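You operate a simulated robot arm through the tools that you are given. There is no shell and no other tool. Be economical: measure what you need, move in short steps, check, and stop when the job is done.

The job below is to be done with a simulated two-armed robot. You get a single attempt, and the scene is never put back.

TASK
Fetch the small yellow cup and stand it on the blue-rimmed glass disc. Then press the black tap button of the blue tank two times. Then put the beaker with the red rim in the sink bowl. Then take the beaker on the ledge and put it away on the sink drainer. Then put two of the steel hose clamps from the ledge on the side stand. Then take the beaker with the black rim and leave it on top of the yellow canister. The order counts. Set down upright: small yellow cup, beaker with the red rim, beaker, beaker with the black rim.

It is judged by the outcome, as a careful person would: the job done as asked, and still so three seconds after it is handed in. It fails if anything else is knocked over, pushed out of place, dropped, spilled or broken.

THE ROBOT
Two 7-joint arms with two-finger parallel grippers on one trunk, on a base that drives. Base frame: it is fixed to the floor where the robot stands at the start and does not move with it; the origin is under the middle of the robot, x ahead of it, y to its left, z up; the surface under the hand at the start is at about z = 860. Readings come in mm, degrees, newtons and seconds.
The left shoulder is at the start at [59, 174, 1234], the right one opposite. With the tool pointing down near the work surface each hand reaches from about 100 to 680 mm from the robot's upright axis, wherever it stands, measured 20 degrees to its own side. Places, roughly: beaker [-1250, 500, 750]; beaker with the black rim [-1250, 1000, 750]; beaker with the red rim [-1250, 250, 750]; black tap button of the blue tank [-1200, 100, 1100]; blue-rimmed glass disc (13x13x2 cm) [4300, -100, 900]; side stand [2400, -400, 800]; sink bowl inside [700, 3300, 700]; sink drainer [1200, 3400, 900]; small yellow cup (7x7x9 cm) [500, 200, 900]; steel hose clamp (7x5x2 cm) [-1200, 300, 800]; yellow canister (6x6x9 cm) [-1300, 200, 800]. Payload 3.6 kg a hand.
The TCP of each hand is the grasp point between the finger pads, 30 mm short of the fingertips. In the tool frame z runs along the fingers and y along their closing line. Largest opening 110 mm; finger width 20, thickness 10; the body of the gripper, 48 by 112 mm, starts 55 mm behind the TCP.
Orientation is told as [roll, pitch, yaw] about the base's x, y, z axes, in that order, counted from this pose: with the fingers straight down and closing along the base's y, the tool's x points along the base's -x, its y along +y and its z along -z.

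THE INTERFACE
- The arms move only by the tool jog_arm. It takes "left_targets", "right_targets" or both (then of equal length, played together; a hand with none holds still); each is a list that holds one entry, the list of rows, each a list of 6 numbers: the shift along the base's x, y, z in cm, then the turn, a rotation vector about the base's x, y, z in degrees. In form: [[[dx, dy, dz, ax, ay, az], ...]]. A call has 1 to 10 rows; each row shifts and turns the commanded pose from where the row before left it. "left_fingers" and "right_fingers" are, for a hand that has rows, the gripper command, from -1 (shut) to 1 (fully open), values between in proportion, set as the call begins (left out, the last holds). A row lasts 0.2 s, in which the tool goes at most 50 mm and 8.6 degrees; a call with a longer step from one row to the next is refused whole, and so is a gripper value outside its range. Where a pose cannot be reached the arm comes as near as it can. A force on the tool above 40 N (or 10 N above the force at the start of the call, whichever is more), or a blocked arm, ends the call early, and 0.2 s more pass. Each finger travels about 153 mm/s and halts on what it meets, pressing with about 25 N; the grip force reading is that of the motor and also rises with nothing between the fingers. The clock runs only during rows and for 0.2 s after the last one: add rows that do not move to give the fingers time. It gives the time, the measured TCP pose, the force on the tool (base axes), the opening and the grip force at its end, in the units of the frame above (readings bear some noise), with the torque about the TCP (base axes, N m) and any sound that the robot's microphone picked up.
- Cameras (640 x 400 px; columns grow to the right, rows downward): "scene" is now at [143.5, 30.2, 1417]; the picture's right is [0.38, -0.92, 0.00], its down [-0.56, -0.23, -0.80] and it looks along [0.73, 0.31, -0.61] (base axes); focal length 251 px, centre (320, 200). "left" rides on the left gripper at [72, -17, -103] in its tool frame; the picture's right is [0.23, 0.97, 0.00], its down [-0.76, 0.18, -0.62] and it looks along [-0.61, 0.14, 0.78] (tool axes); focal length 222 px, centre (320, 200). "right" rides on the right gripper at [73, 17, -103] in its tool frame; the picture's right is [-0.23, 0.97, 0.00], its down [-0.76, -0.18, -0.62] and it looks along [-0.61, -0.14, 0.78] (tool axes); focal length 222 px, centre (320, 200). There is no depth. A picture from a camera that has moved, and an enlarged one, comes with that camera's place and axes in the base frame and with its lens. The place of the scene camera against the robot may be out by one fixed shift of up to 18 mm in any direction.
- get_image(camera): a new picture of that camera. No time passes.
- slide_trunk(by): slides the trunk up (or, below 0, down) by that many mm; the arms and the scene camera ride with it, the base frame stays. It gives what a move gives, with no picture.
- drive_base(legs): drives the robot by 1 to 6 legs, each [ahead, left, turn to the left] in mm, mm and degrees, along the robot's own axes; the way and the turn of a leg run together, so that a leg with both is an arc; at most 1500 mm and 180 degrees a leg. The arms and the cameras ride along, it lands a little off, and it stops where it bumps. It gives what a move gives.
- aim_head(pan, tilt): turns the head with the scene camera to pan (to the left, within 86 degrees either way) and tilt (down, from -29 to 69), counted from straight ahead of the robot. It gives what a move gives.
- zoom(camera, box): a new picture of the part [left, top, right, bottom] of that camera's present view, enlarged. No time passes.
- job_done(): hands the job in; it is judged then, once.

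Go step by step. Nothing tells you exact positions but the pictures and the camera data: compare them with the known pose of the tool, close in by small moves and look again before you grip or let go. The budget is 196 turns and 192 pictures, counting those below and the enlarged ones. Unless the task says otherwise, let go and move clear before handing in, and close with one line.

The tools are called as a command line: name --argument value ..., lists and objects as JSON in quotes. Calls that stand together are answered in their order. jog_arm: Moves the arms, as the interface text tells. Its arguments: {"type":"object","properties":{"left_targets":{"type":"array"},"left_fingers":{"type":"number"},"right_targets":{"type":"array"},"right_fingers":{"type":"number"}},"required":[]} The other tools are called the same way: slide_trunk (by) slides the trunk up or down; drive_base (legs) drives the base; aim_head (pan, tilt) turns the head that bears the scene camera; get_image (camera) takes a picture; zoom (camera, box) takes an enlarged picture of a part of a camera's view; job_done () hands the job in.

At the start:

```text
t: 0.0
left_ee_pos: [382.7, 336.4, 1138.3]
left_orientation: [-0.1, 0.0, 0.1]
left_ft_force: [-0.4, -0.4, -0.5]
left_torque: [0.03, 0.0, -0.02]
left_grip_width: 110.2
left_finger_force: 0.0
right_ee_pos: [410.9, -13.5, 1134.2]
right_orientation: [-0.1, 0.1, -0.1]
right_ft_force: [-0.2, 0.0, -0.4]
right_torque: [-0.02, 0.0, -0.05]
right_grip_width: 110.0
right_finger_force: 0.1
trunk travel left (down, up): [-350.0, 413.0]
robot x, y, heading: [0.7, -1.4, 0.1]
head pan, tilt: [22.6, 37.2]
```

scene: 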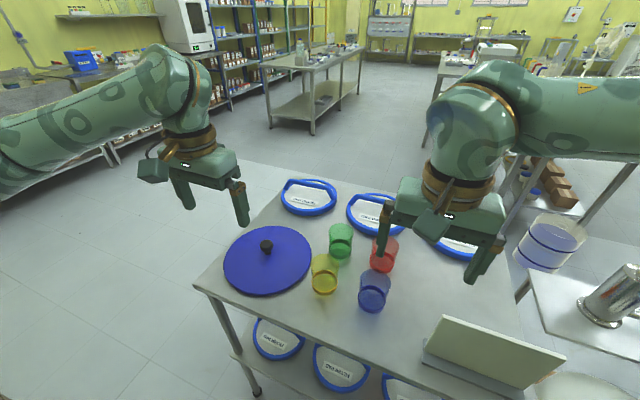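
right: 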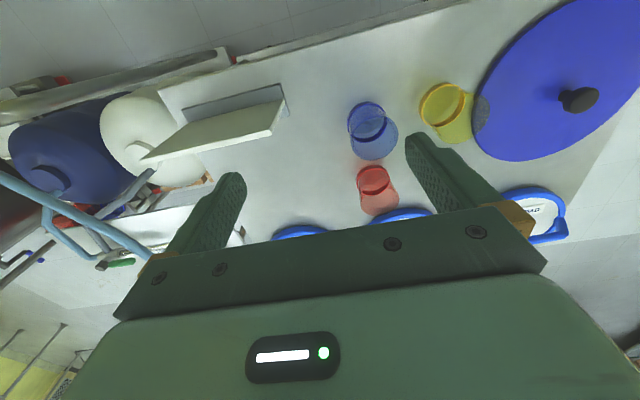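
left: 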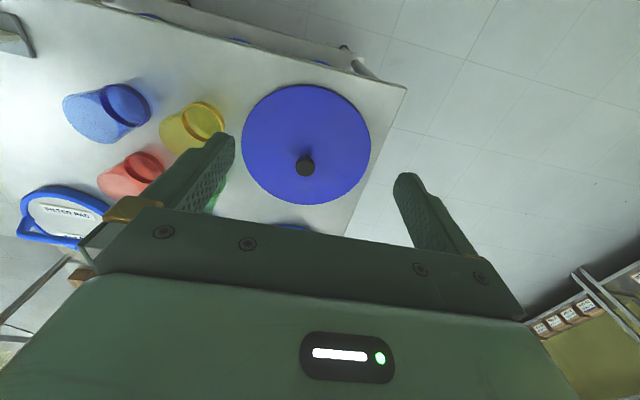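

I see the four cups in a grid with the yellow one at about (491, 168), beside the blue lid. I will turn the left hand so it closes along x, and move the right hand aside.

jog_arm --left_targets '[[[1, -1.5, 0, 0, 0, -8.5], [1, -1.5, 0, 0, 0, -8.5], [1, -1.5, 0, 0, 0, -8.5], [1, -1.5, 0, 0, 0, -8.5], [1, -1.5, 0, 0, 0, -8.5], [1, -1.5, 0, 0, 0, -8.5], [1, -1.5, 0, 0, 0, -8.5], [1, -1.5, 0, 0, 0, -8.5], [1, -1.5, 0, 0, 0, -8.5], [1, -1.5, 0, 0, 0, -8.5]]]' --right_targets '[[[-1, -1.5, 0, 0, 0, 0], [-1, -1.5, 0, 0, 0, 0], [-1, -1.5, 0, 0, 0, 0], [-1, -1.5, 0, 0, 0, 0], [-1, -1.5, 0, 0, 0, 0], [-1, -1.5, 0, 0, 0, 0], [-1, -1.5, 0, 0, 0, 0], [-1, -1.5, 0, 0, 0, 0], [-1, -1.5, 0, 0, 0, 0], [-1, -1.5, 0, 0, 0, 0]]]'

get_image --camera "left"

get_image --camera "scene"

```text
t: 2.2
left_ee_pos: [482.5, 185.6, 1138.0]
left_orientation: [0.1, 0.0, -85.1]
left_ft_force: [0.0, 0.5, 0.9]
left_torque: [0.02, -0.01, -0.02]
left_grip_width: 109.9
left_finger_force: 0.0
right_ee_pos: [311.1, -163.7, 1134.9]
right_orientation: [0.1, 0.0, 0.0]
right_ft_force: [0.0, 0.4, 0.3]
right_torque: [0.01, -0.03, -0.03]
right_grip_width: 109.9
right_finger_force: 0.0
trunk travel left (down, up): [-350.0, 413.0]
robot x, y, heading: [-1.7, 1.7, 0.1]
head pan, tilt: [22.6, 37.2]
```

```text
188 pictures are left
camera left: at [460.9, 256.5, 1242.1], right [0.95, 0.31, 0.0], down [0.24, -0.74, 0.62], along [0.19, -0.59, -0.78], focal length 222 px, centre (320, 200)
```

left: 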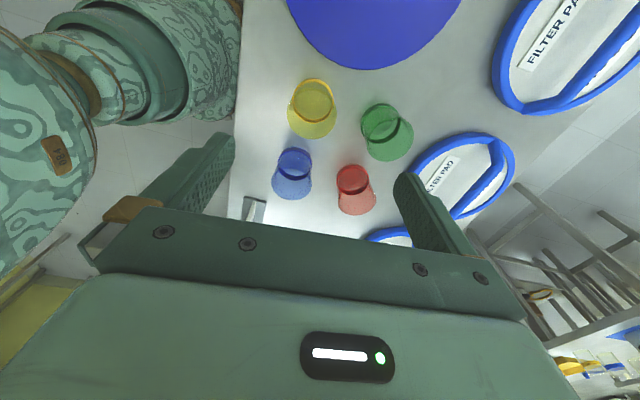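

```text
187 pictures are left
camera scene: at [143.4, 28.8, 1417.1], right [0.38, -0.92, 0.0], down [-0.56, -0.23, -0.8], along [0.73, 0.31, -0.61], focal length 251 px, centre (320, 200)
```

scene: 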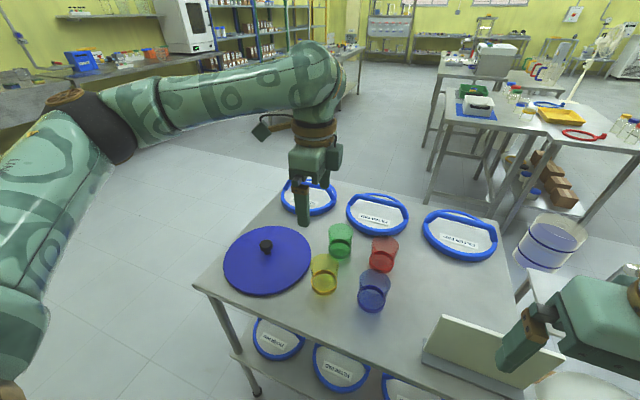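

zoom --camera "left" --box '[240, 60, 400, 160]'

```text
4.00 times, centred on (320, 110) of left
camera zoom: at [460.9, 256.5, 1242.1], right [0.95, 0.31, 0.0], down [0.24, -0.74, 0.62], along [0.19, -0.59, -0.78], focal length 888 px, centre (320, 560)
```

zoom: 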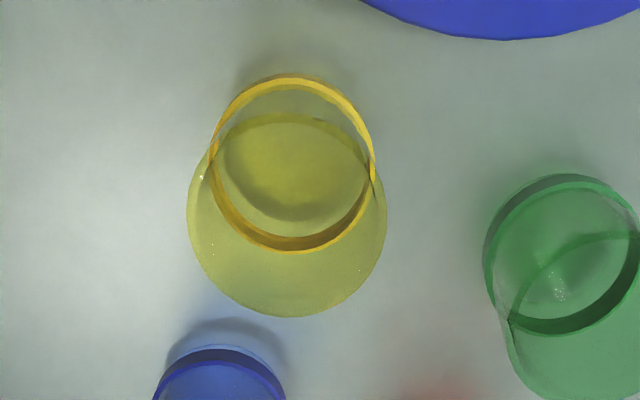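

Yellow cup axis is at about (480, 162), about 66 mm wide. I'll go above it and down to z 1000, then check.

jog_arm --left_targets '[[[-0.2, -2.4, 0, 0, 0, -4.9], [0, 0, -4, 0, 0, 0], [0, 0, -4, 0, 0, 0], [0, 0, -4, 0, 0, 0], [0, 0, -2, 0, 0, 0], [0, 0, 0, 0, 0, 0]]]'

get_image --camera "left"

get_image --camera "scene"

```text
t: 3.6
left_ee_pos: [481.7, 160.8, 999.5]
left_orientation: [-0.2, 0.0, -89.9]
left_ft_force: [-0.8, -0.4, -0.5]
left_torque: [0.02, -0.01, 0.03]
left_grip_width: 110.0
left_finger_force: 0.1
right_ee_pos: [311.9, -163.6, 1136.7]
right_orientation: [0.1, 0.0, -0.1]
right_ft_force: [0.2, 0.3, -0.2]
right_torque: [0.01, -0.04, 0.0]
right_grip_width: 110.2
right_finger_force: 0.0
trunk travel left (down, up): [-350.0, 413.0]
robot x, y, heading: [-0.8, 4.1, -0.0]
head pan, tilt: [22.6, 37.2]
```

```text
185 pictures are left
camera left: at [466.9, 233.7, 1102.7], right [0.97, 0.23, 0.0], down [0.18, -0.76, 0.62], along [0.14, -0.61, -0.78], focal length 222 px, centre (320, 200)
```

left: 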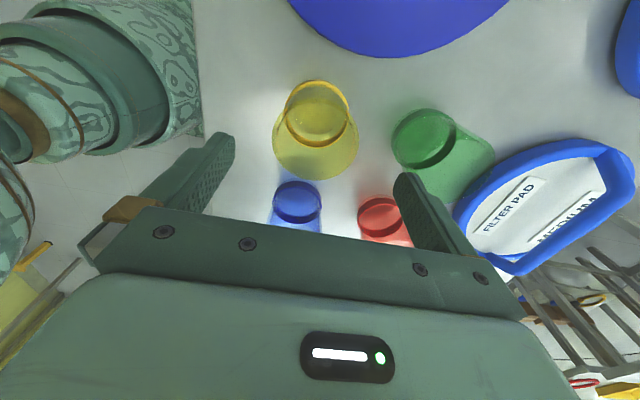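

```text
184 pictures are left
camera scene: at [143.4, 29.8, 1417.1], right [0.38, -0.92, 0.0], down [-0.56, -0.23, -0.8], along [0.73, 0.31, -0.61], focal length 251 px, centre (320, 200)
```

scene: 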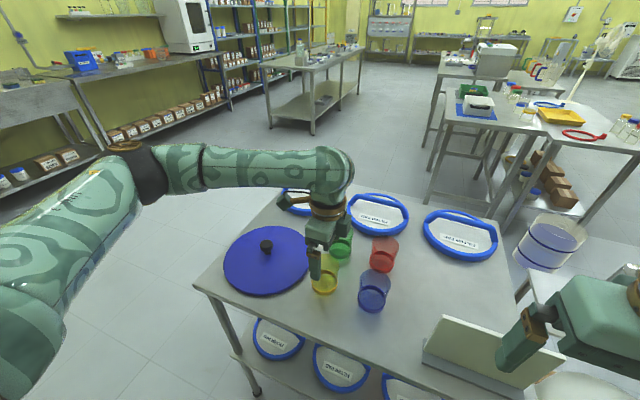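

Alignment holds (cup at about (478, 163)). Descend and grip.

jog_arm --left_targets '[[[-0.3, 0.2, 0, 0, 0, 0], [0, 0, -4, 0, 0, 0], [0, 0, -3, 0, 0, 0], [0, 0, -2, 0, 0, 0], [0, 0, 0, 0, 0, 0]]]'

get_image --camera "left"

jog_arm --left_targets '[[[0, 0, 0, 0, 0, 0], [0, 0, 0, 0, 0, 0], [0, 0, 0, 0, 0, 0], [0, 0, 0, 0, 0, 0]]]' --left_fingers -1

get_image --camera "left"

```text
t: 4.8
left_ee_pos: [479.8, 163.0, 907.0]
left_orientation: [0.0, 0.0, -89.9]
left_ft_force: [-0.2, 0.1, 0.3]
left_torque: [0.01, 0.0, 0.02]
left_grip_width: 110.0
left_finger_force: 0.0
right_ee_pos: [312.6, -162.4, 1136.0]
right_orientation: [0.1, -0.1, -0.1]
right_ft_force: [-0.3, -0.6, 0.0]
right_torque: [0.03, -0.01, -0.01]
right_grip_width: 110.1
right_finger_force: 0.1
trunk travel left (down, up): [-350.0, 413.0]
robot x, y, heading: [-0.0, 0.3, -0.0]
head pan, tilt: [22.6, 37.2]
```

```text
183 pictures are left
camera left: at [463.2, 236.1, 1010.4], right [0.97, 0.23, 0.0], down [0.18, -0.76, 0.62], along [0.14, -0.61, -0.78], focal length 222 px, centre (320, 200)
```

left: 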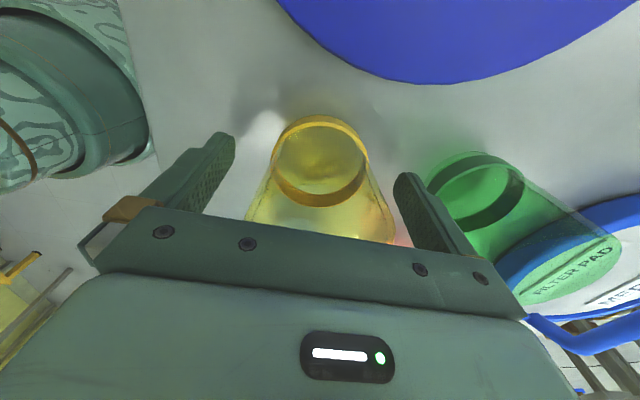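

```text
t: 5.8
left_ee_pos: [478.4, 162.6, 907.1]
left_orientation: [-0.1, 0.1, -89.8]
left_ft_force: [0.8, -0.2, -0.3]
left_torque: [0.0, -0.03, -0.03]
left_grip_width: 64.7
left_finger_force: 24.8
right_ee_pos: [311.9, -163.7, 1135.7]
right_orientation: [0.0, 0.1, 0.0]
right_ft_force: [-1.1, -0.6, -0.7]
right_torque: [0.02, 0.01, -0.01]
right_grip_width: 110.0
right_finger_force: 0.1
trunk travel left (down, up): [-350.0, 413.0]
robot x, y, heading: [-0.3, 0.6, 0.0]
head pan, tilt: [22.6, 37.2]
```

```text
182 pictures are left
camera left: at [463.3, 236.2, 1010.5], right [0.97, 0.23, 0.0], down [0.18, -0.76, 0.62], along [0.14, -0.61, -0.78], focal length 222 px, centre (320, 200)
```

left: 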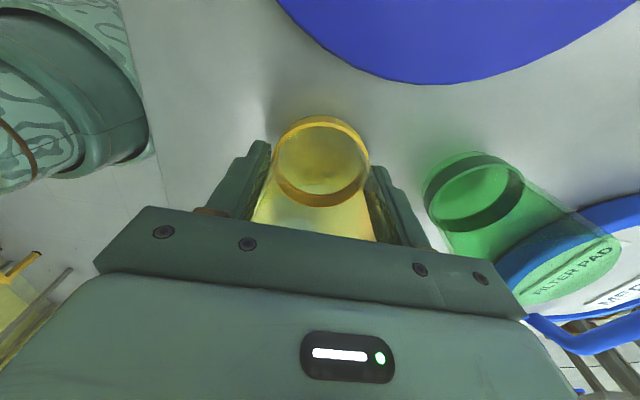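

The cup is held (64.7 mm). Lift it, pull it in, and look around for the way to the disc.

jog_arm --left_targets '[[[0, 0, 2, 0, 0, 0], [0, 0, 4, 0, 0, 0], [0, 0, 5, 0, 0, 0], [0, 0, 5, 0, 0, 0], [0, 0, 5, 0, 0, 0], [-3, 2, 3, 0, 0, 0], [-4, 2, 0, 0, 0, 0], [-4, 2, 0, 0, 0, 0], [0, 0, 0, 0, 0, 0]]]'

aim_head --pan 0 --tilt 15

get_image --camera "scene"

aim_head --pan -60 --tilt 30

get_image --camera "scene"

aim_head --pan 60 --tilt 30

get_image --camera "scene"

```text
t: 7.8
left_ee_pos: [367.2, 224.4, 1150.5]
left_orientation: [-0.1, 0.1, -89.9]
left_ft_force: [-0.7, 1.1, 0.2]
left_torque: [-0.02, -0.01, 0.0]
left_grip_width: 64.8
left_finger_force: 24.7
right_ee_pos: [312.3, -163.8, 1135.6]
right_orientation: [0.0, 0.0, 0.0]
right_ft_force: [0.0, 0.9, 0.0]
right_torque: [0.01, 0.04, 0.02]
right_grip_width: 110.1
right_finger_force: 0.1
trunk travel left (down, up): [-350.0, 413.0]
robot x, y, heading: [-3.3, -1.5, 0.1]
head pan, tilt: [22.6, 37.2]
```

```text
t: 8.7
left_ee_pos: [367.8, 225.5, 1150.4]
left_orientation: [-0.1, 0.0, -89.8]
left_ft_force: [-0.8, -1.1, -0.4]
left_torque: [0.0, -0.01, 0.03]
left_grip_width: 64.8
left_finger_force: 24.8
right_ee_pos: [311.6, -162.3, 1136.2]
right_orientation: [0.0, 0.0, -0.1]
right_ft_force: [-0.8, -0.2, 0.3]
right_torque: [-0.01, 0.01, -0.01]
right_grip_width: 109.8
right_finger_force: 0.0
trunk travel left (down, up): [-350.0, 413.0]
robot x, y, heading: [-1.7, -1.8, 0.2]
head pan, tilt: [0.0, 15.0]
```

```text
181 pictures are left
camera scene: at [156.8, -3.3, 1452.4], right [0.0, -1.0, 0.0], down [-0.26, 0.0, -0.97], along [0.97, 0.0, -0.26], focal length 251 px, centre (320, 200)
```

scene: 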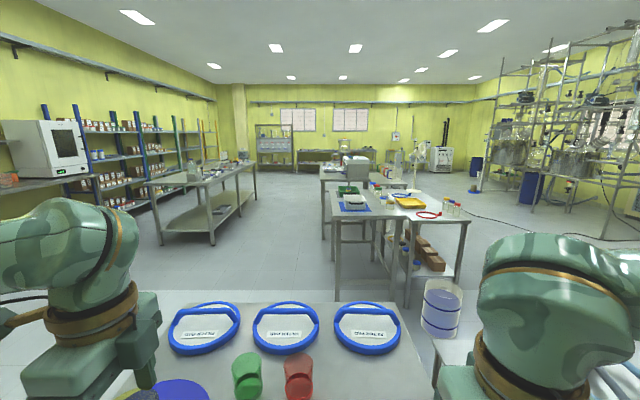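

```text
t: 10.0
left_ee_pos: [367.5, 224.5, 1151.1]
left_orientation: [-0.1, 0.0, -89.8]
left_ft_force: [-0.1, -0.8, -0.4]
left_torque: [0.01, -0.02, -0.02]
left_grip_width: 64.7
left_finger_force: 24.1
right_ee_pos: [312.3, -162.9, 1135.1]
right_orientation: [0.0, 0.2, 0.0]
right_ft_force: [0.4, -0.2, 0.0]
right_torque: [0.01, 0.01, -0.02]
right_grip_width: 109.9
right_finger_force: 0.1
trunk travel left (down, up): [-350.0, 413.0]
robot x, y, heading: [-0.2, -1.3, -0.0]
head pan, tilt: [-60.0, 30.0]
```

```text
180 pictures are left
camera scene: at [108.6, -81.6, 1428.3], right [-0.87, -0.5, 0.0], down [-0.25, 0.43, -0.87], along [0.43, -0.75, -0.5], focal length 251 px, centre (320, 200)
```

scene: 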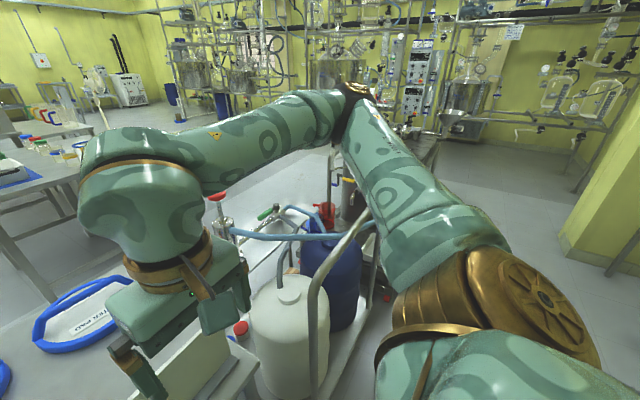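

```text
t: 12.0
left_ee_pos: [368.3, 224.0, 1149.6]
left_orientation: [-0.1, 0.0, -89.8]
left_ft_force: [-0.3, 0.2, -0.7]
left_torque: [0.02, 0.0, 0.01]
left_grip_width: 64.9
left_finger_force: 25.4
right_ee_pos: [312.3, -164.2, 1136.2]
right_orientation: [0.0, 0.2, 0.0]
right_ft_force: [1.1, -0.2, 0.1]
right_torque: [-0.01, -0.01, -0.03]
right_grip_width: 109.8
right_finger_force: 0.0
trunk travel left (down, up): [-350.0, 413.0]
robot x, y, heading: [0.4, -2.1, -0.0]
head pan, tilt: [60.0, 30.0]
```

```text
179 pictures are left
camera scene: at [108.6, 75.0, 1428.3], right [0.87, -0.5, 0.0], down [-0.25, -0.43, -0.87], along [0.43, 0.75, -0.5], focal length 251 px, centre (320, 200)
```

scene: 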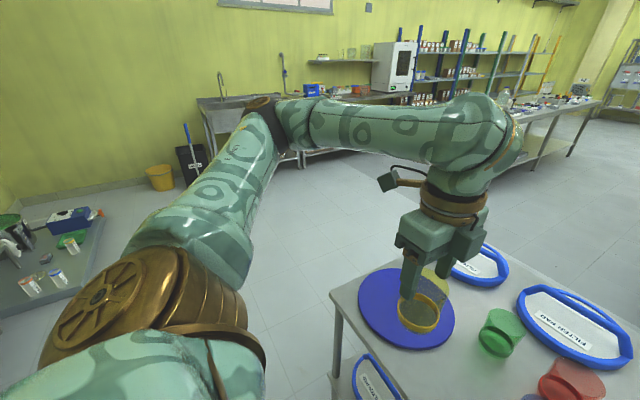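

aim_head --pan 0 --tilt 15

zoom --camera "scene" --box '[280, 120, 480, 245]'

zoom --camera "scene" --box '[120, 140, 280, 240]'

```text
t: 13.3
left_ee_pos: [366.9, 224.1, 1148.9]
left_orientation: [-0.1, 0.0, -89.8]
left_ft_force: [-0.5, -0.3, -1.2]
left_torque: [0.0, 0.0, 0.02]
left_grip_width: 64.3
left_finger_force: 25.2
right_ee_pos: [311.8, -162.5, 1136.7]
right_orientation: [0.0, 0.1, 0.1]
right_ft_force: [0.1, -0.2, -0.6]
right_torque: [0.0, 0.0, 0.0]
right_grip_width: 110.1
right_finger_force: 0.0
trunk travel left (down, up): [-350.0, 413.0]
robot x, y, heading: [-0.5, 0.8, 0.0]
head pan, tilt: [0.0, 15.0]
```

```text
3.20 times, centred on (380, 182) of scene
camera zoom: at [156.7, -3.3, 1452.4], right [0.0, -1.0, 0.0], down [-0.26, 0.0, -0.97], along [0.97, 0.0, -0.26], focal length 802 px, centre (128, 256)
```

zoom: 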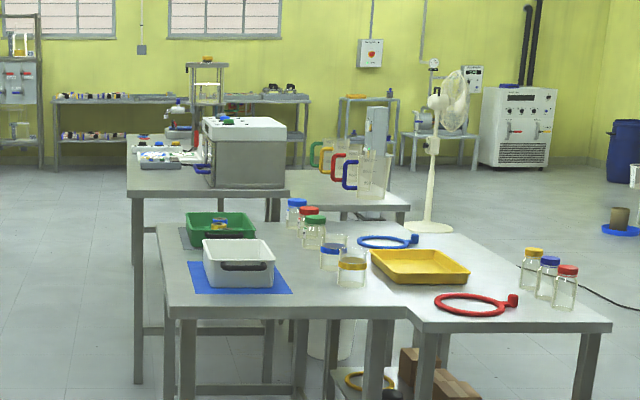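

```text
4.00 times, centred on (200, 190) of scene
camera zoom: at [156.7, -3.3, 1452.4], right [0.0, -1.0, 0.0], down [-0.26, 0.0, -0.97], along [0.97, 0.0, -0.26], focal length 1003 px, centre (800, 240)
```

zoom: 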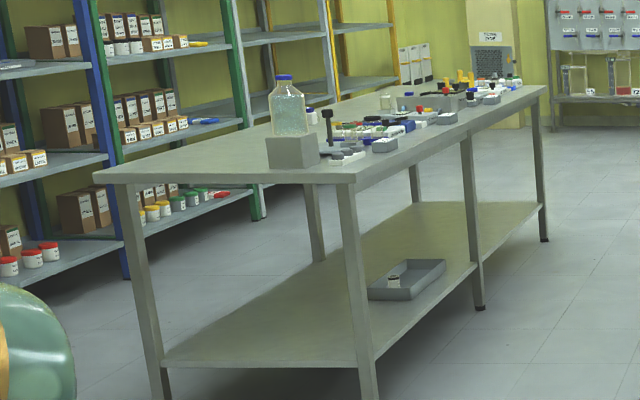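

The disc lies on the far bench in the centre row (left edge y≈0), and the left bench starts at y≈1240. I'll drive along the aisle between them.

drive_base --legs '[[0, 750, 0], [1500, 0, 0], [1500, -200, 0]]'

aim_head --pan -30 --tilt 25

get_image --camera "scene"

```text
refused: leg 3 is longer than a leg can be; nothing moved
```

```text
t: 14.2
left_ee_pos: [368.5, 225.0, 1149.5]
left_orientation: [-0.1, 0.0, -89.8]
left_ft_force: [0.8, -0.7, -0.4]
left_torque: [-0.01, -0.02, 0.03]
left_grip_width: 64.6
left_finger_force: 25.2
right_ee_pos: [310.7, -161.5, 1135.7]
right_orientation: [0.0, 0.1, -0.1]
right_ft_force: [0.2, -0.8, -0.5]
right_torque: [-0.03, 0.02, -0.01]
right_grip_width: 109.7
right_finger_force: 0.1
trunk travel left (down, up): [-350.0, 413.0]
robot x, y, heading: [-1.1, -0.1, 0.1]
head pan, tilt: [-30.0, 25.0]
```

```text
176 pictures are left
camera scene: at [143.2, -49.3, 1436.2], right [-0.5, -0.87, 0.0], down [-0.37, 0.21, -0.91], along [0.79, -0.45, -0.42], focal length 251 px, centre (320, 200)
```

scene: 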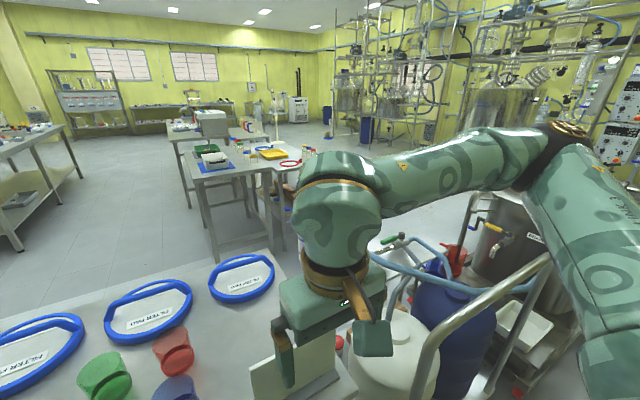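

drive_base --legs '[[0, 750, 0], [1500, 0, 0], [1400, -200, 0]]'

get_image --camera "scene"

```text
t: 31.9
left_ee_pos: [3274.8, 808.4, 1150.0]
left_orientation: [0.0, 0.0, -89.2]
left_ft_force: [0.1, 1.2, 0.2]
left_torque: [-0.02, 0.0, -0.01]
left_grip_width: 64.7
left_finger_force: 24.8
right_ee_pos: [3223.4, 419.9, 1136.0]
right_orientation: [0.0, 0.2, 0.7]
right_ft_force: [0.4, 0.1, 0.2]
right_torque: [-0.02, -0.01, -0.02]
right_grip_width: 110.2
right_finger_force: 0.0
trunk travel left (down, up): [-350.0, 413.0]
robot x, y, heading: [2909.9, 578.6, 0.7]
head pan, tilt: [-30.0, 25.0]
```

```text
175 pictures are left
camera scene: at [3053.3, 531.7, 1436.2], right [-0.49, -0.87, 0.0], down [-0.37, 0.21, -0.91], along [0.79, -0.45, -0.42], focal length 251 px, centre (320, 200)
```

scene: 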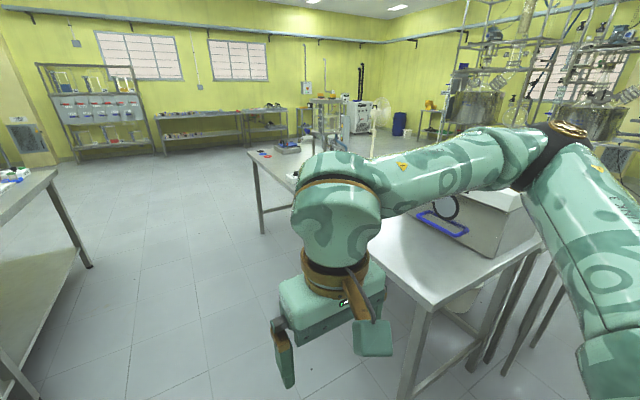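

drive_base --legs '[[1350, 0, 0], [0, 0, -90.7]]'

aim_head --pan 0 --tilt 35

get_image --camera "scene"

```text
t: 42.6
left_ee_pos: [4464.5, 226.8, 1148.7]
left_orientation: [-0.2, 0.1, 178.8]
left_ft_force: [0.8, 0.6, 0.5]
left_torque: [0.0, 0.02, -0.02]
left_grip_width: 64.9
left_finger_force: 24.9
right_ee_pos: [4078.2, 293.1, 1136.6]
right_orientation: [0.0, 0.0, -91.4]
right_ft_force: [-0.5, 0.1, 0.1]
right_torque: [0.02, -0.02, -0.03]
right_grip_width: 110.1
right_finger_force: 0.0
trunk travel left (down, up): [-350.0, 413.0]
robot x, y, heading: [4250.0, 595.5, -91.4]
head pan, tilt: [-30.0, 25.0]
```

```text
t: 43.5
left_ee_pos: [4465.8, 226.4, 1149.6]
left_orientation: [-0.2, -0.1, 178.8]
left_ft_force: [-0.4, 0.5, 0.2]
left_torque: [0.03, -0.04, 0.0]
left_grip_width: 64.2
left_finger_force: 24.8
right_ee_pos: [4079.1, 292.4, 1135.9]
right_orientation: [-0.1, -0.1, -91.4]
right_ft_force: [0.8, -0.8, -0.6]
right_torque: [0.02, -0.02, 0.01]
right_grip_width: 109.9
right_finger_force: 0.0
trunk travel left (down, up): [-350.0, 413.0]
robot x, y, heading: [4249.7, 602.1, -91.6]
head pan, tilt: [0.0, 35.0]
```

```text
174 pictures are left
camera scene: at [4248.8, 448.7, 1420.5], right [-1.0, 0.03, 0.0], down [0.01, 0.57, -0.82], along [-0.02, -0.82, -0.57], focal length 251 px, centre (320, 200)
```

scene: 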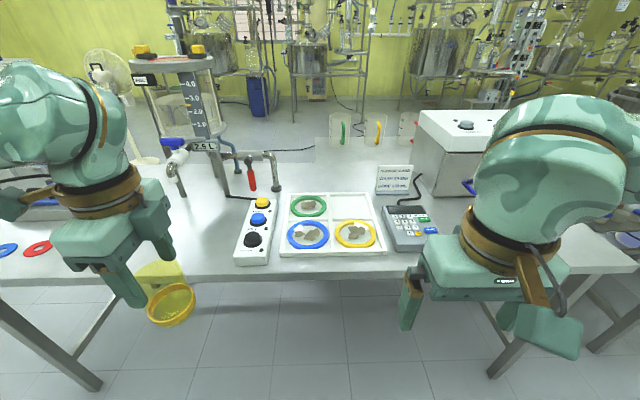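

zoom --camera "scene" --box '[220, 170, 460, 270]'

```text
2.67 times, centred on (340, 220) of scene
camera zoom: at [4248.8, 448.7, 1420.5], right [-1.0, 0.03, 0.0], down [0.01, 0.57, -0.82], along [-0.02, -0.82, -0.57], focal length 669 px, centre (267, 147)
```

zoom: 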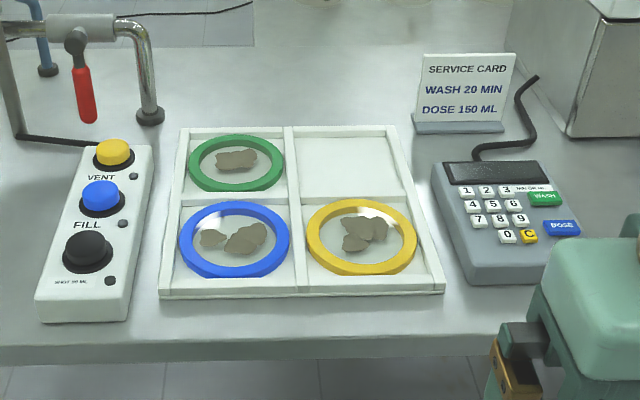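

The disc is the blue one in the white tray at about (4271, -115). I'll drive closer and put it ahead-left of the robot.

drive_base --legs '[[180, -120, 1.5]]'

aim_head --pan 10 --tilt 45

get_image --camera "scene"

get_image --camera "left"

```text
t: 45.2
left_ee_pos: [4351.9, 51.1, 1149.5]
left_orientation: [-0.2, 0.0, -179.6]
left_ft_force: [0.1, -0.3, -0.4]
left_torque: [0.02, 0.03, 0.01]
left_grip_width: 64.9
left_finger_force: 25.4
right_ee_pos: [3964.6, 106.8, 1136.4]
right_orientation: [0.0, 0.1, -89.8]
right_ft_force: [-0.1, -0.6, -0.4]
right_torque: [0.04, -0.01, -0.01]
right_grip_width: 109.8
right_finger_force: 0.0
trunk travel left (down, up): [-350.0, 413.0]
robot x, y, heading: [4125.2, 417.1, -89.7]
head pan, tilt: [0.0, 35.0]
```

```text
t: 45.9
left_ee_pos: [4352.3, 52.2, 1148.5]
left_orientation: [0.0, -0.1, -179.7]
left_ft_force: [0.0, 0.3, 0.0]
left_torque: [0.03, 0.02, 0.01]
left_grip_width: 64.7
left_finger_force: 25.1
right_ee_pos: [3966.3, 107.6, 1136.2]
right_orientation: [0.0, 0.0, -89.8]
right_ft_force: [1.2, -0.3, -0.5]
right_torque: [0.01, 0.01, 0.01]
right_grip_width: 109.8
right_finger_force: 0.0
trunk travel left (down, up): [-350.0, 413.0]
robot x, y, heading: [4121.4, 417.5, -89.9]
head pan, tilt: [10.0, 45.0]
```

```text
172 pictures are left
camera scene: at [4144.6, 276.2, 1405.7], right [-0.98, -0.18, 0.0], down [-0.13, 0.7, -0.71], along [0.12, -0.7, -0.71], focal length 251 px, centre (320, 200)
```

scene: 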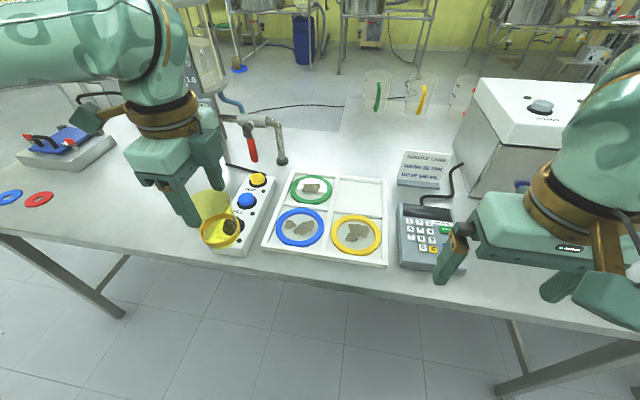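

```text
171 pictures are left
camera left: at [4426.0, 70.1, 1253.6], right [0.23, -0.97, 0.0], down [-0.76, -0.18, 0.62], along [-0.61, -0.14, -0.78], focal length 222 px, centre (320, 200)
```

left: 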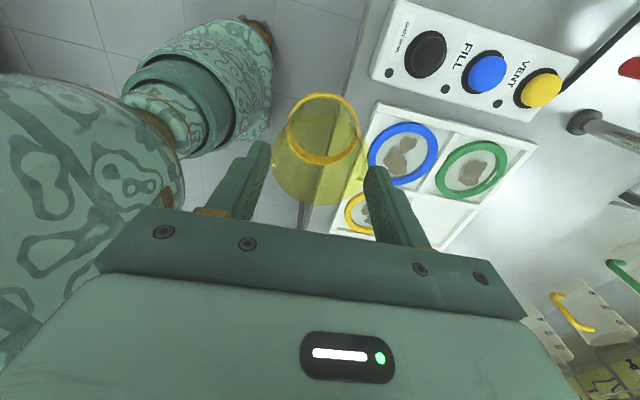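

jog_arm --left_targets '[[[-2, -4, 0, 0, 0, 0], [-2, -4, 0, 0, 0, 0], [-2, -4, 0, 0, 0, 0], [-1.5, -4, 0, 0, 0, 0], [0, 0, -4, 0, 0, 0], [0, 0, -4, 0, 0, 0], [0, 0, 0, 0, 0, 0]]]'

get_image --camera "left"

get_image --camera "scene"

```text
t: 47.5
left_ee_pos: [4275.5, -106.4, 1071.0]
left_orientation: [0.0, -0.2, -179.7]
left_ft_force: [0.0, -0.6, -1.2]
left_torque: [0.01, 0.0, -0.01]
left_grip_width: 64.4
left_finger_force: 24.9
right_ee_pos: [3964.8, 107.0, 1135.6]
right_orientation: [-0.1, -0.1, -89.7]
right_ft_force: [0.3, 0.5, -0.3]
right_torque: [-0.03, -0.02, -0.02]
right_grip_width: 109.8
right_finger_force: 0.0
trunk travel left (down, up): [-350.0, 413.0]
robot x, y, heading: [4127.6, 424.1, -89.7]
head pan, tilt: [10.0, 45.0]
```

```text
170 pictures are left
camera left: at [4349.4, -88.5, 1174.2], right [0.23, -0.97, 0.0], down [-0.76, -0.18, 0.62], along [-0.61, -0.15, -0.78], focal length 222 px, centre (320, 200)
```

left: 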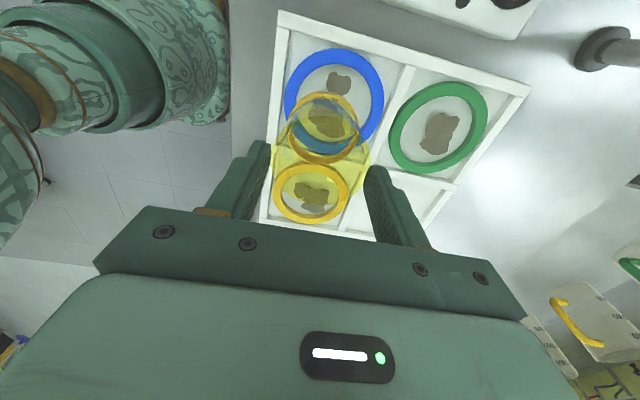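

```text
169 pictures are left
camera scene: at [4144.5, 276.3, 1405.7], right [-0.98, -0.18, 0.0], down [-0.13, 0.7, -0.71], along [0.13, -0.7, -0.71], focal length 251 px, centre (320, 200)
```

scene: 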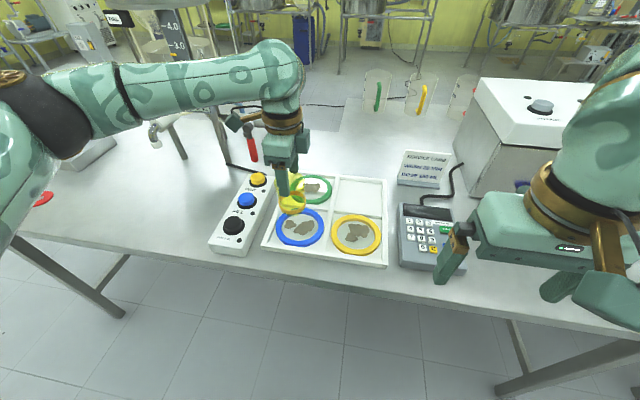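

Disc centre is at about (4280, -124). Shift over it and come down to about 40 mm above, then check.

jog_arm --left_targets '[[[0.45, -1.8, 0, 0, 0, 0], [0, 0, -4, 0, 0, 0], [0, 0, -4, 0, 0, 0], [0, 0, -3, 0, 0, 0], [0, 0, 0, 0, 0, 0]]]'

get_image --camera "left"

zoom --camera "scene" --box '[220, 130, 420, 280]'

```text
t: 48.7
left_ee_pos: [4279.7, -125.0, 960.6]
left_orientation: [0.2, -0.1, -179.6]
left_ft_force: [-0.7, -1.9, 14.0]
left_torque: [-0.09, 0.05, -0.01]
left_grip_width: 64.8
left_finger_force: 24.8
right_ee_pos: [3963.9, 107.2, 1136.4]
right_orientation: [0.0, -0.1, -89.7]
right_ft_force: [-0.8, -0.9, -0.9]
right_torque: [-0.02, 0.0, 0.02]
right_grip_width: 109.8
right_finger_force: 0.1
trunk travel left (down, up): [-350.0, 413.0]
robot x, y, heading: [4126.7, 421.6, -89.7]
head pan, tilt: [10.0, 45.0]
```

```text
168 pictures are left
camera left: at [4353.3, -106.8, 1064.0], right [0.23, -0.97, 0.0], down [-0.76, -0.18, 0.62], along [-0.61, -0.15, -0.78], focal length 222 px, centre (320, 200)
```

left: 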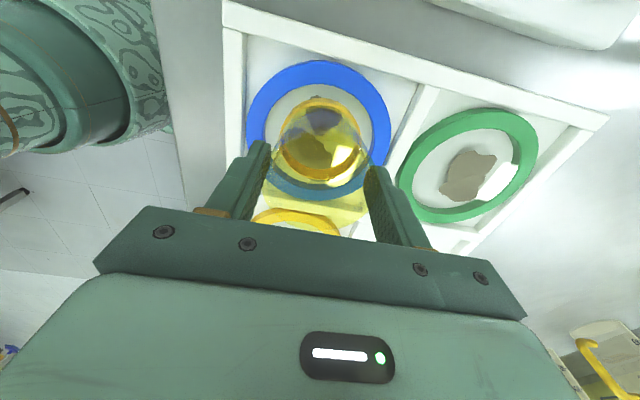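

```text
2.67 times, centred on (320, 205) of scene
camera zoom: at [4143.8, 277.3, 1405.9], right [-0.98, -0.18, 0.0], down [-0.13, 0.7, -0.71], along [0.13, -0.7, -0.71], focal length 669 px, centre (320, 187)
```

zoom: 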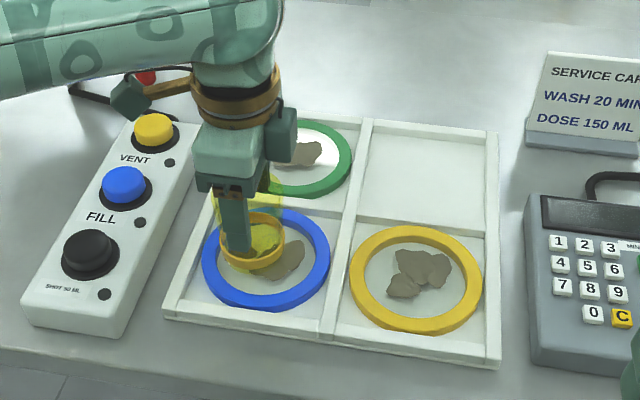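

Force reads 14 N already, though the picture suggests the cup is still above the disc; I'll re-read, then back off a little.

jog_arm --left_targets '[[[0, 0, 0, 0, 0, 0], [0, 0, 0, 0, 0, 0]]]'

jog_arm --left_targets '[[[0, 0, 0.5, 0, 0, 0], [0, 0, 0, 0, 0, 0]]]'

jog_arm --left_targets '[[[0, 0, 1.5, 0, 0, 0], [0, 0, 0, 0, 0, 0]]]'

zoom --camera "left" --box '[210, 20, 450, 170]'

```text
t: 49.3
left_ee_pos: [4279.5, -124.3, 959.3]
left_orientation: [0.0, -0.1, -179.5]
left_ft_force: [-1.8, -0.1, 14.2]
left_torque: [-0.08, 0.13, 0.01]
left_grip_width: 64.7
left_finger_force: 25.1
right_ee_pos: [3965.0, 108.7, 1137.1]
right_orientation: [0.0, 0.0, -89.9]
right_ft_force: [0.8, 0.9, 0.2]
right_torque: [0.0, 0.0, 0.02]
right_grip_width: 110.0
right_finger_force: 0.0
trunk travel left (down, up): [-350.0, 413.0]
robot x, y, heading: [4122.6, 417.9, -89.7]
head pan, tilt: [10.0, 45.0]
```

```text
t: 49.9
left_ee_pos: [4280.8, -124.2, 964.2]
left_orientation: [-0.2, -0.1, -179.6]
left_ft_force: [-0.2, -0.6, 1.3]
left_torque: [0.01, 0.02, 0.0]
left_grip_width: 64.9
left_finger_force: 25.1
right_ee_pos: [3965.6, 107.0, 1136.2]
right_orientation: [0.1, 0.0, -89.8]
right_ft_force: [-0.5, 0.0, 0.6]
right_torque: [-0.01, -0.02, 0.03]
right_grip_width: 110.0
right_finger_force: 0.1
trunk travel left (down, up): [-350.0, 413.0]
robot x, y, heading: [4125.6, 422.3, -89.7]
head pan, tilt: [10.0, 45.0]
```

```text
t: 50.5
left_ee_pos: [4281.7, -126.0, 980.3]
left_orientation: [-0.2, 0.0, -179.6]
left_ft_force: [0.3, -0.3, -0.1]
left_torque: [0.01, -0.01, 0.02]
left_grip_width: 64.9
left_finger_force: 25.1
right_ee_pos: [3965.1, 106.4, 1136.3]
right_orientation: [0.0, 0.1, -89.8]
right_ft_force: [-0.4, -1.0, -0.4]
right_torque: [-0.01, -0.01, 0.02]
right_grip_width: 110.1
right_finger_force: 0.1
trunk travel left (down, up): [-350.0, 413.0]
robot x, y, heading: [4126.6, 415.9, -89.9]
head pan, tilt: [10.0, 45.0]
```

```text
2.67 times, centred on (330, 95) of left
camera zoom: at [4353.4, -108.6, 1083.6], right [0.23, -0.97, 0.0], down [-0.76, -0.18, 0.62], along [-0.61, -0.14, -0.78], focal length 592 px, centre (293, 480)
```

zoom: 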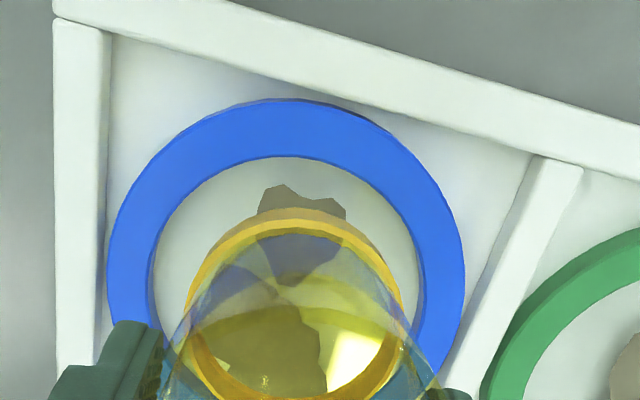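

Contact was real: the cup has slid down in the grip (its base is now about 75 mm below the TCP), so the surface is near z 885 and centred under the cup. I'll lower to contact again and release gently.

jog_arm --left_targets '[[[-0.1, 0, -1.2, 0, 0, 0], [0, 0, -0.5, 0, 0, 0], [0, 0, -0.4, 0, 0, 0], [0, 0, 0, 0, 0, 0]]]'

zoom --camera "left" --box '[210, 30, 450, 230]'

zoom --camera "scene" --box '[240, 150, 400, 270]'

```text
t: 51.5
left_ee_pos: [4279.9, -125.5, 959.4]
left_orientation: [0.0, -0.1, -179.6]
left_ft_force: [0.0, -0.6, 9.7]
left_torque: [-0.01, -0.04, 0.02]
left_grip_width: 64.8
left_finger_force: 25.3
right_ee_pos: [3963.8, 108.2, 1137.4]
right_orientation: [-0.1, 0.0, -89.8]
right_ft_force: [-0.2, -0.2, 0.4]
right_torque: [0.01, 0.01, -0.03]
right_grip_width: 110.2
right_finger_force: 0.1
trunk travel left (down, up): [-350.0, 413.0]
robot x, y, heading: [4127.2, 418.7, -89.8]
head pan, tilt: [10.0, 45.0]
```

```text
2.00 times, centred on (330, 130) of left
camera zoom: at [4353.6, -107.8, 1063.9], right [0.23, -0.97, 0.0], down [-0.76, -0.18, 0.62], along [-0.61, -0.15, -0.78], focal length 444 px, centre (300, 340)
```

zoom: 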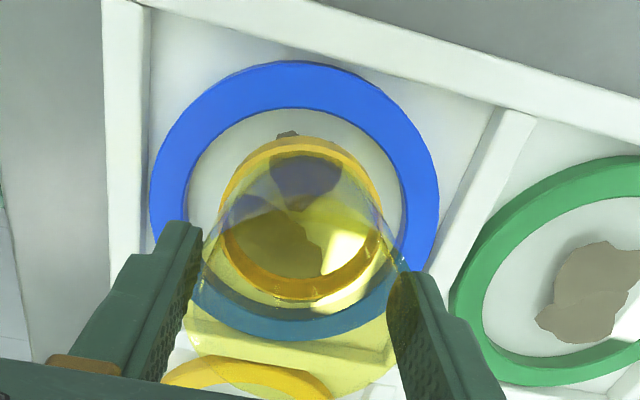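

```text
3.33 times, centred on (320, 210) of scene
camera zoom: at [4144.2, 276.7, 1405.9], right [-0.98, -0.18, 0.0], down [-0.13, 0.7, -0.71], along [0.13, -0.7, -0.71], focal length 836 px, centre (320, 167)
```

zoom: 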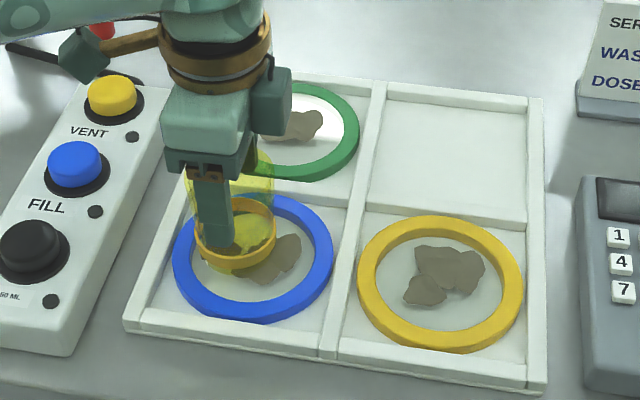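

The visible ring sits above the cup's true base, so contact with the disc is plausible; the cup may be up to 10 mm off centre in +x. I'll lift a little, shift 6 mm, set down again and open partly.

jog_arm --left_targets '[[[0, 0, 0.8, 0, 0, 0], [-0.6, 0, 0, 0, 0, 0], [0, 0, -0.6, 0, 0, 0], [0, 0, -0.2, 0, 0, 0], [0, 0, 0, 0, 0, 0]]]'

jog_arm --left_targets '[[[0, 0, 0, 0, 0, 0], [0, 0, 0, 0, 0, 0]]]' --left_fingers 0.45

zoom --camera "left" --box '[210, 30, 450, 230]'

zoom --camera "scene" --box '[240, 150, 400, 270]'

```text
t: 52.7
left_ee_pos: [4274.7, -126.6, 959.9]
left_orientation: [0.1, 0.0, -179.5]
left_ft_force: [1.0, -1.7, 11.0]
left_torque: [-0.1, -0.15, 0.02]
left_grip_width: 64.8
left_finger_force: 25.2
right_ee_pos: [3964.6, 108.0, 1135.0]
right_orientation: [0.0, 0.0, -89.8]
right_ft_force: [0.4, 0.7, 0.1]
right_torque: [-0.01, -0.01, 0.01]
right_grip_width: 109.8
right_finger_force: 0.0
trunk travel left (down, up): [-350.0, 413.0]
robot x, y, heading: [4123.8, 418.4, -89.6]
head pan, tilt: [10.0, 45.0]
```

```text
t: 53.3
left_ee_pos: [4274.9, -125.3, 958.2]
left_orientation: [-0.2, 0.0, -179.6]
left_ft_force: [0.1, 0.5, 0.3]
left_torque: [0.02, 0.04, 0.01]
left_grip_width: 79.7
left_finger_force: 0.1
right_ee_pos: [3964.8, 107.0, 1137.3]
right_orientation: [0.0, 0.0, -89.9]
right_ft_force: [-0.4, 0.1, -0.5]
right_torque: [0.02, 0.01, -0.02]
right_grip_width: 109.9
right_finger_force: 0.0
trunk travel left (down, up): [-350.0, 413.0]
robot x, y, heading: [4125.1, 419.6, -89.8]
head pan, tilt: [10.0, 45.0]
```

```text
2.00 times, centred on (330, 130) of left
camera zoom: at [4348.2, -108.2, 1062.2], right [0.23, -0.97, 0.0], down [-0.76, -0.18, 0.62], along [-0.61, -0.14, -0.78], focal length 444 px, centre (300, 340)
```

zoom: 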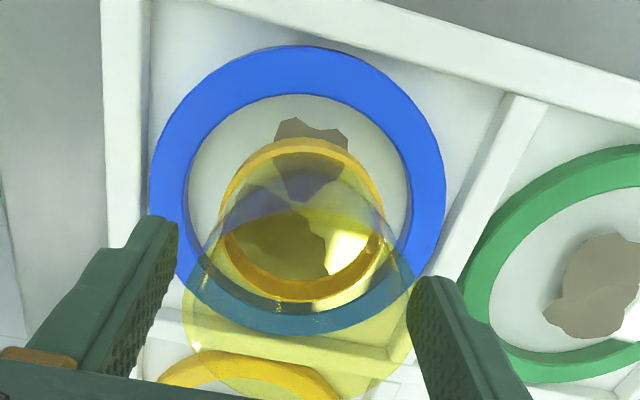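

```text
3.33 times, centred on (320, 210) of scene
camera zoom: at [4144.4, 275.8, 1405.6], right [-0.98, -0.18, 0.0], down [-0.13, 0.7, -0.71], along [0.13, -0.7, -0.71], focal length 836 px, centre (320, 167)
```

zoom: 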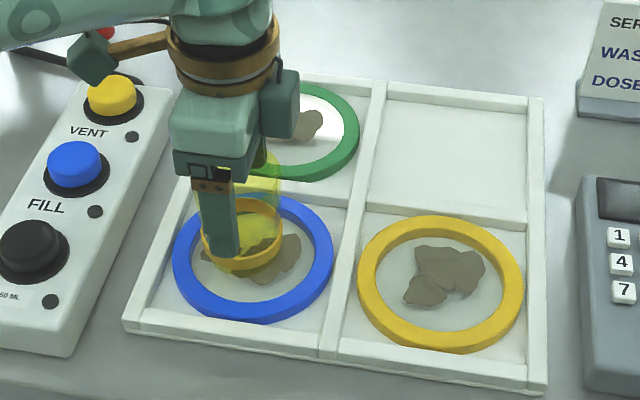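

The cup stayed put when released. Raise the hand straight up and look.

jog_arm --left_targets '[[[0, 0, 2, 0, 0, 0], [0, 0, 4, 0, 0, 0], [0, 0, 5, 0, 0, 0], [0, 0, 5, 0, 0, 0], [0, 0, 2, 0, 0, 0], [5, 0, 0, 0, 0, 0], [0, 0, 0, 0, 0, 0]]]'

zoom --camera "left" --box '[200, 30, 440, 190]'

zoom --camera "scene" --box '[220, 150, 400, 270]'

```text
t: 54.9
left_ee_pos: [4323.1, -126.1, 1139.6]
left_orientation: [-0.1, 0.2, -179.7]
left_ft_force: [0.3, 0.0, 0.2]
left_torque: [0.0, -0.03, 0.01]
left_grip_width: 79.5
left_finger_force: 0.0
right_ee_pos: [3963.4, 107.2, 1136.7]
right_orientation: [0.1, 0.1, -89.8]
right_ft_force: [-0.2, 0.2, 0.8]
right_torque: [0.01, -0.03, 0.0]
right_grip_width: 110.2
right_finger_force: 0.0
trunk travel left (down, up): [-350.0, 413.0]
robot x, y, heading: [4129.2, 419.0, -89.5]
head pan, tilt: [10.0, 45.0]
```

```text
2.50 times, centred on (320, 110) of left
camera zoom: at [4396.6, -108.3, 1242.6], right [0.23, -0.97, 0.0], down [-0.76, -0.18, 0.62], along [-0.61, -0.14, -0.78], focal length 555 px, centre (320, 425)
```

zoom: 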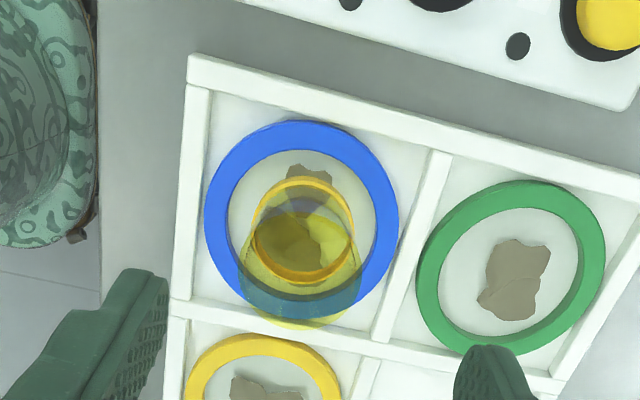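

```text
3.33 times, centred on (310, 210) of scene
camera zoom: at [4142.5, 275.6, 1405.6], right [-0.98, -0.18, 0.0], down [-0.12, 0.7, -0.71], along [0.13, -0.7, -0.71], focal length 836 px, centre (353, 167)
```

zoom: 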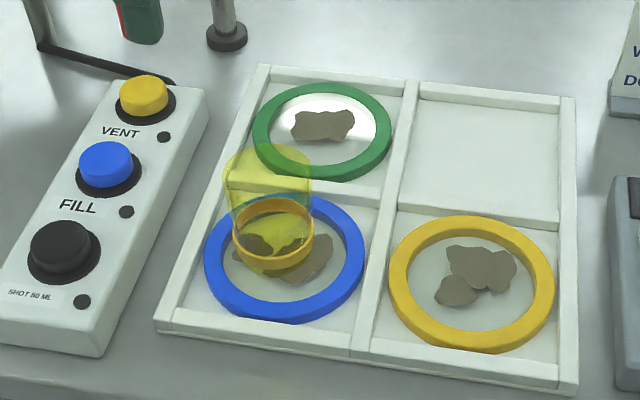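

The cup stands upright on the disc. Retract the hand and drive back toward the ledge behind the start place.

jog_arm --left_targets '[[[0, 4.5, 1, 0, 0, 0], [0, 4.5, 0, 0, 0, 0], [0, 4.5, 0, 0, 0, 0], [0, 4.5, 0, 0, 0, 0], [0, 0, 0, 0, 0, 0]]]'

drive_base --legs '[[-180, 0, 0], [0, 0, -90.3], [1450, -50, 0], [1400, -150, 0], [1400, 0, 0]]'

aim_head --pan 0 --tilt 20

get_image --camera "scene"

```text
t: 56.1
left_ee_pos: [4322.8, 54.4, 1147.1]
left_orientation: [-0.1, 0.0, -179.5]
left_ft_force: [0.0, 0.5, 0.3]
left_torque: [-0.02, -0.01, -0.02]
left_grip_width: 79.6
left_finger_force: 0.0
right_ee_pos: [3963.1, 106.9, 1136.6]
right_orientation: [0.1, 0.1, -89.8]
right_ft_force: [-0.3, 0.1, -0.3]
right_torque: [0.01, -0.01, -0.02]
right_grip_width: 110.3
right_finger_force: 0.0
trunk travel left (down, up): [-350.0, 413.0]
robot x, y, heading: [4129.6, 420.0, -89.6]
head pan, tilt: [10.0, 45.0]
```

```text
t: 81.5
left_ee_pos: [-475.5, 788.5, 1147.6]
left_orientation: [-0.1, 0.1, 86.6]
left_ft_force: [0.0, 0.2, -0.3]
left_torque: [0.0, 0.0, 0.03]
left_grip_width: 79.9
left_finger_force: 0.2
right_ee_pos: [-399.6, 1142.0, 1136.6]
right_orientation: [0.0, 0.1, 176.6]
right_ft_force: [0.7, -0.5, 0.1]
right_torque: [0.02, -0.01, 0.02]
right_grip_width: 109.8
right_finger_force: 0.1
trunk travel left (down, up): [-350.0, 413.0]
robot x, y, heading: [-97.4, 960.0, 176.2]
head pan, tilt: [10.0, 45.0]
```

```text
t: 82.3
left_ee_pos: [-474.8, 787.5, 1149.0]
left_orientation: [0.0, -0.1, 86.6]
left_ft_force: [-0.4, -0.1, -0.2]
left_torque: [0.0, -0.02, 0.04]
left_grip_width: 79.8
left_finger_force: 0.2
right_ee_pos: [-398.3, 1141.9, 1135.8]
right_orientation: [0.0, 0.0, 176.5]
right_ft_force: [-0.5, 0.0, 0.8]
right_torque: [0.02, -0.02, -0.01]
right_grip_width: 110.2
right_finger_force: 0.0
trunk travel left (down, up): [-350.0, 413.0]
robot x, y, heading: [-97.1, 959.4, 176.5]
head pan, tilt: [0.0, 20.0]
```

```text
159 pictures are left
camera scene: at [-247.5, 966.7, 1444.2], right [0.06, 1.0, 0.0], down [0.34, -0.02, -0.94], along [-0.94, 0.06, -0.34], focal length 251 px, centre (320, 200)
```

scene: 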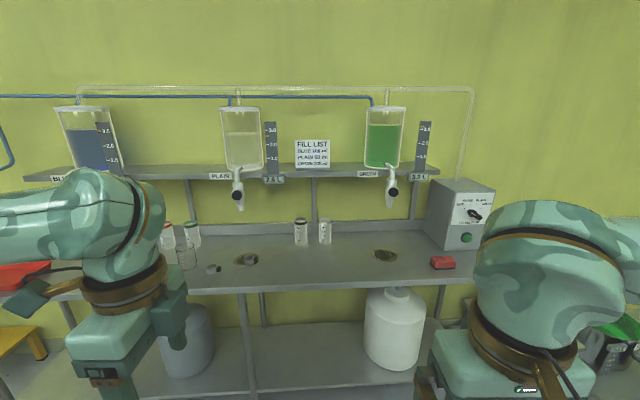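

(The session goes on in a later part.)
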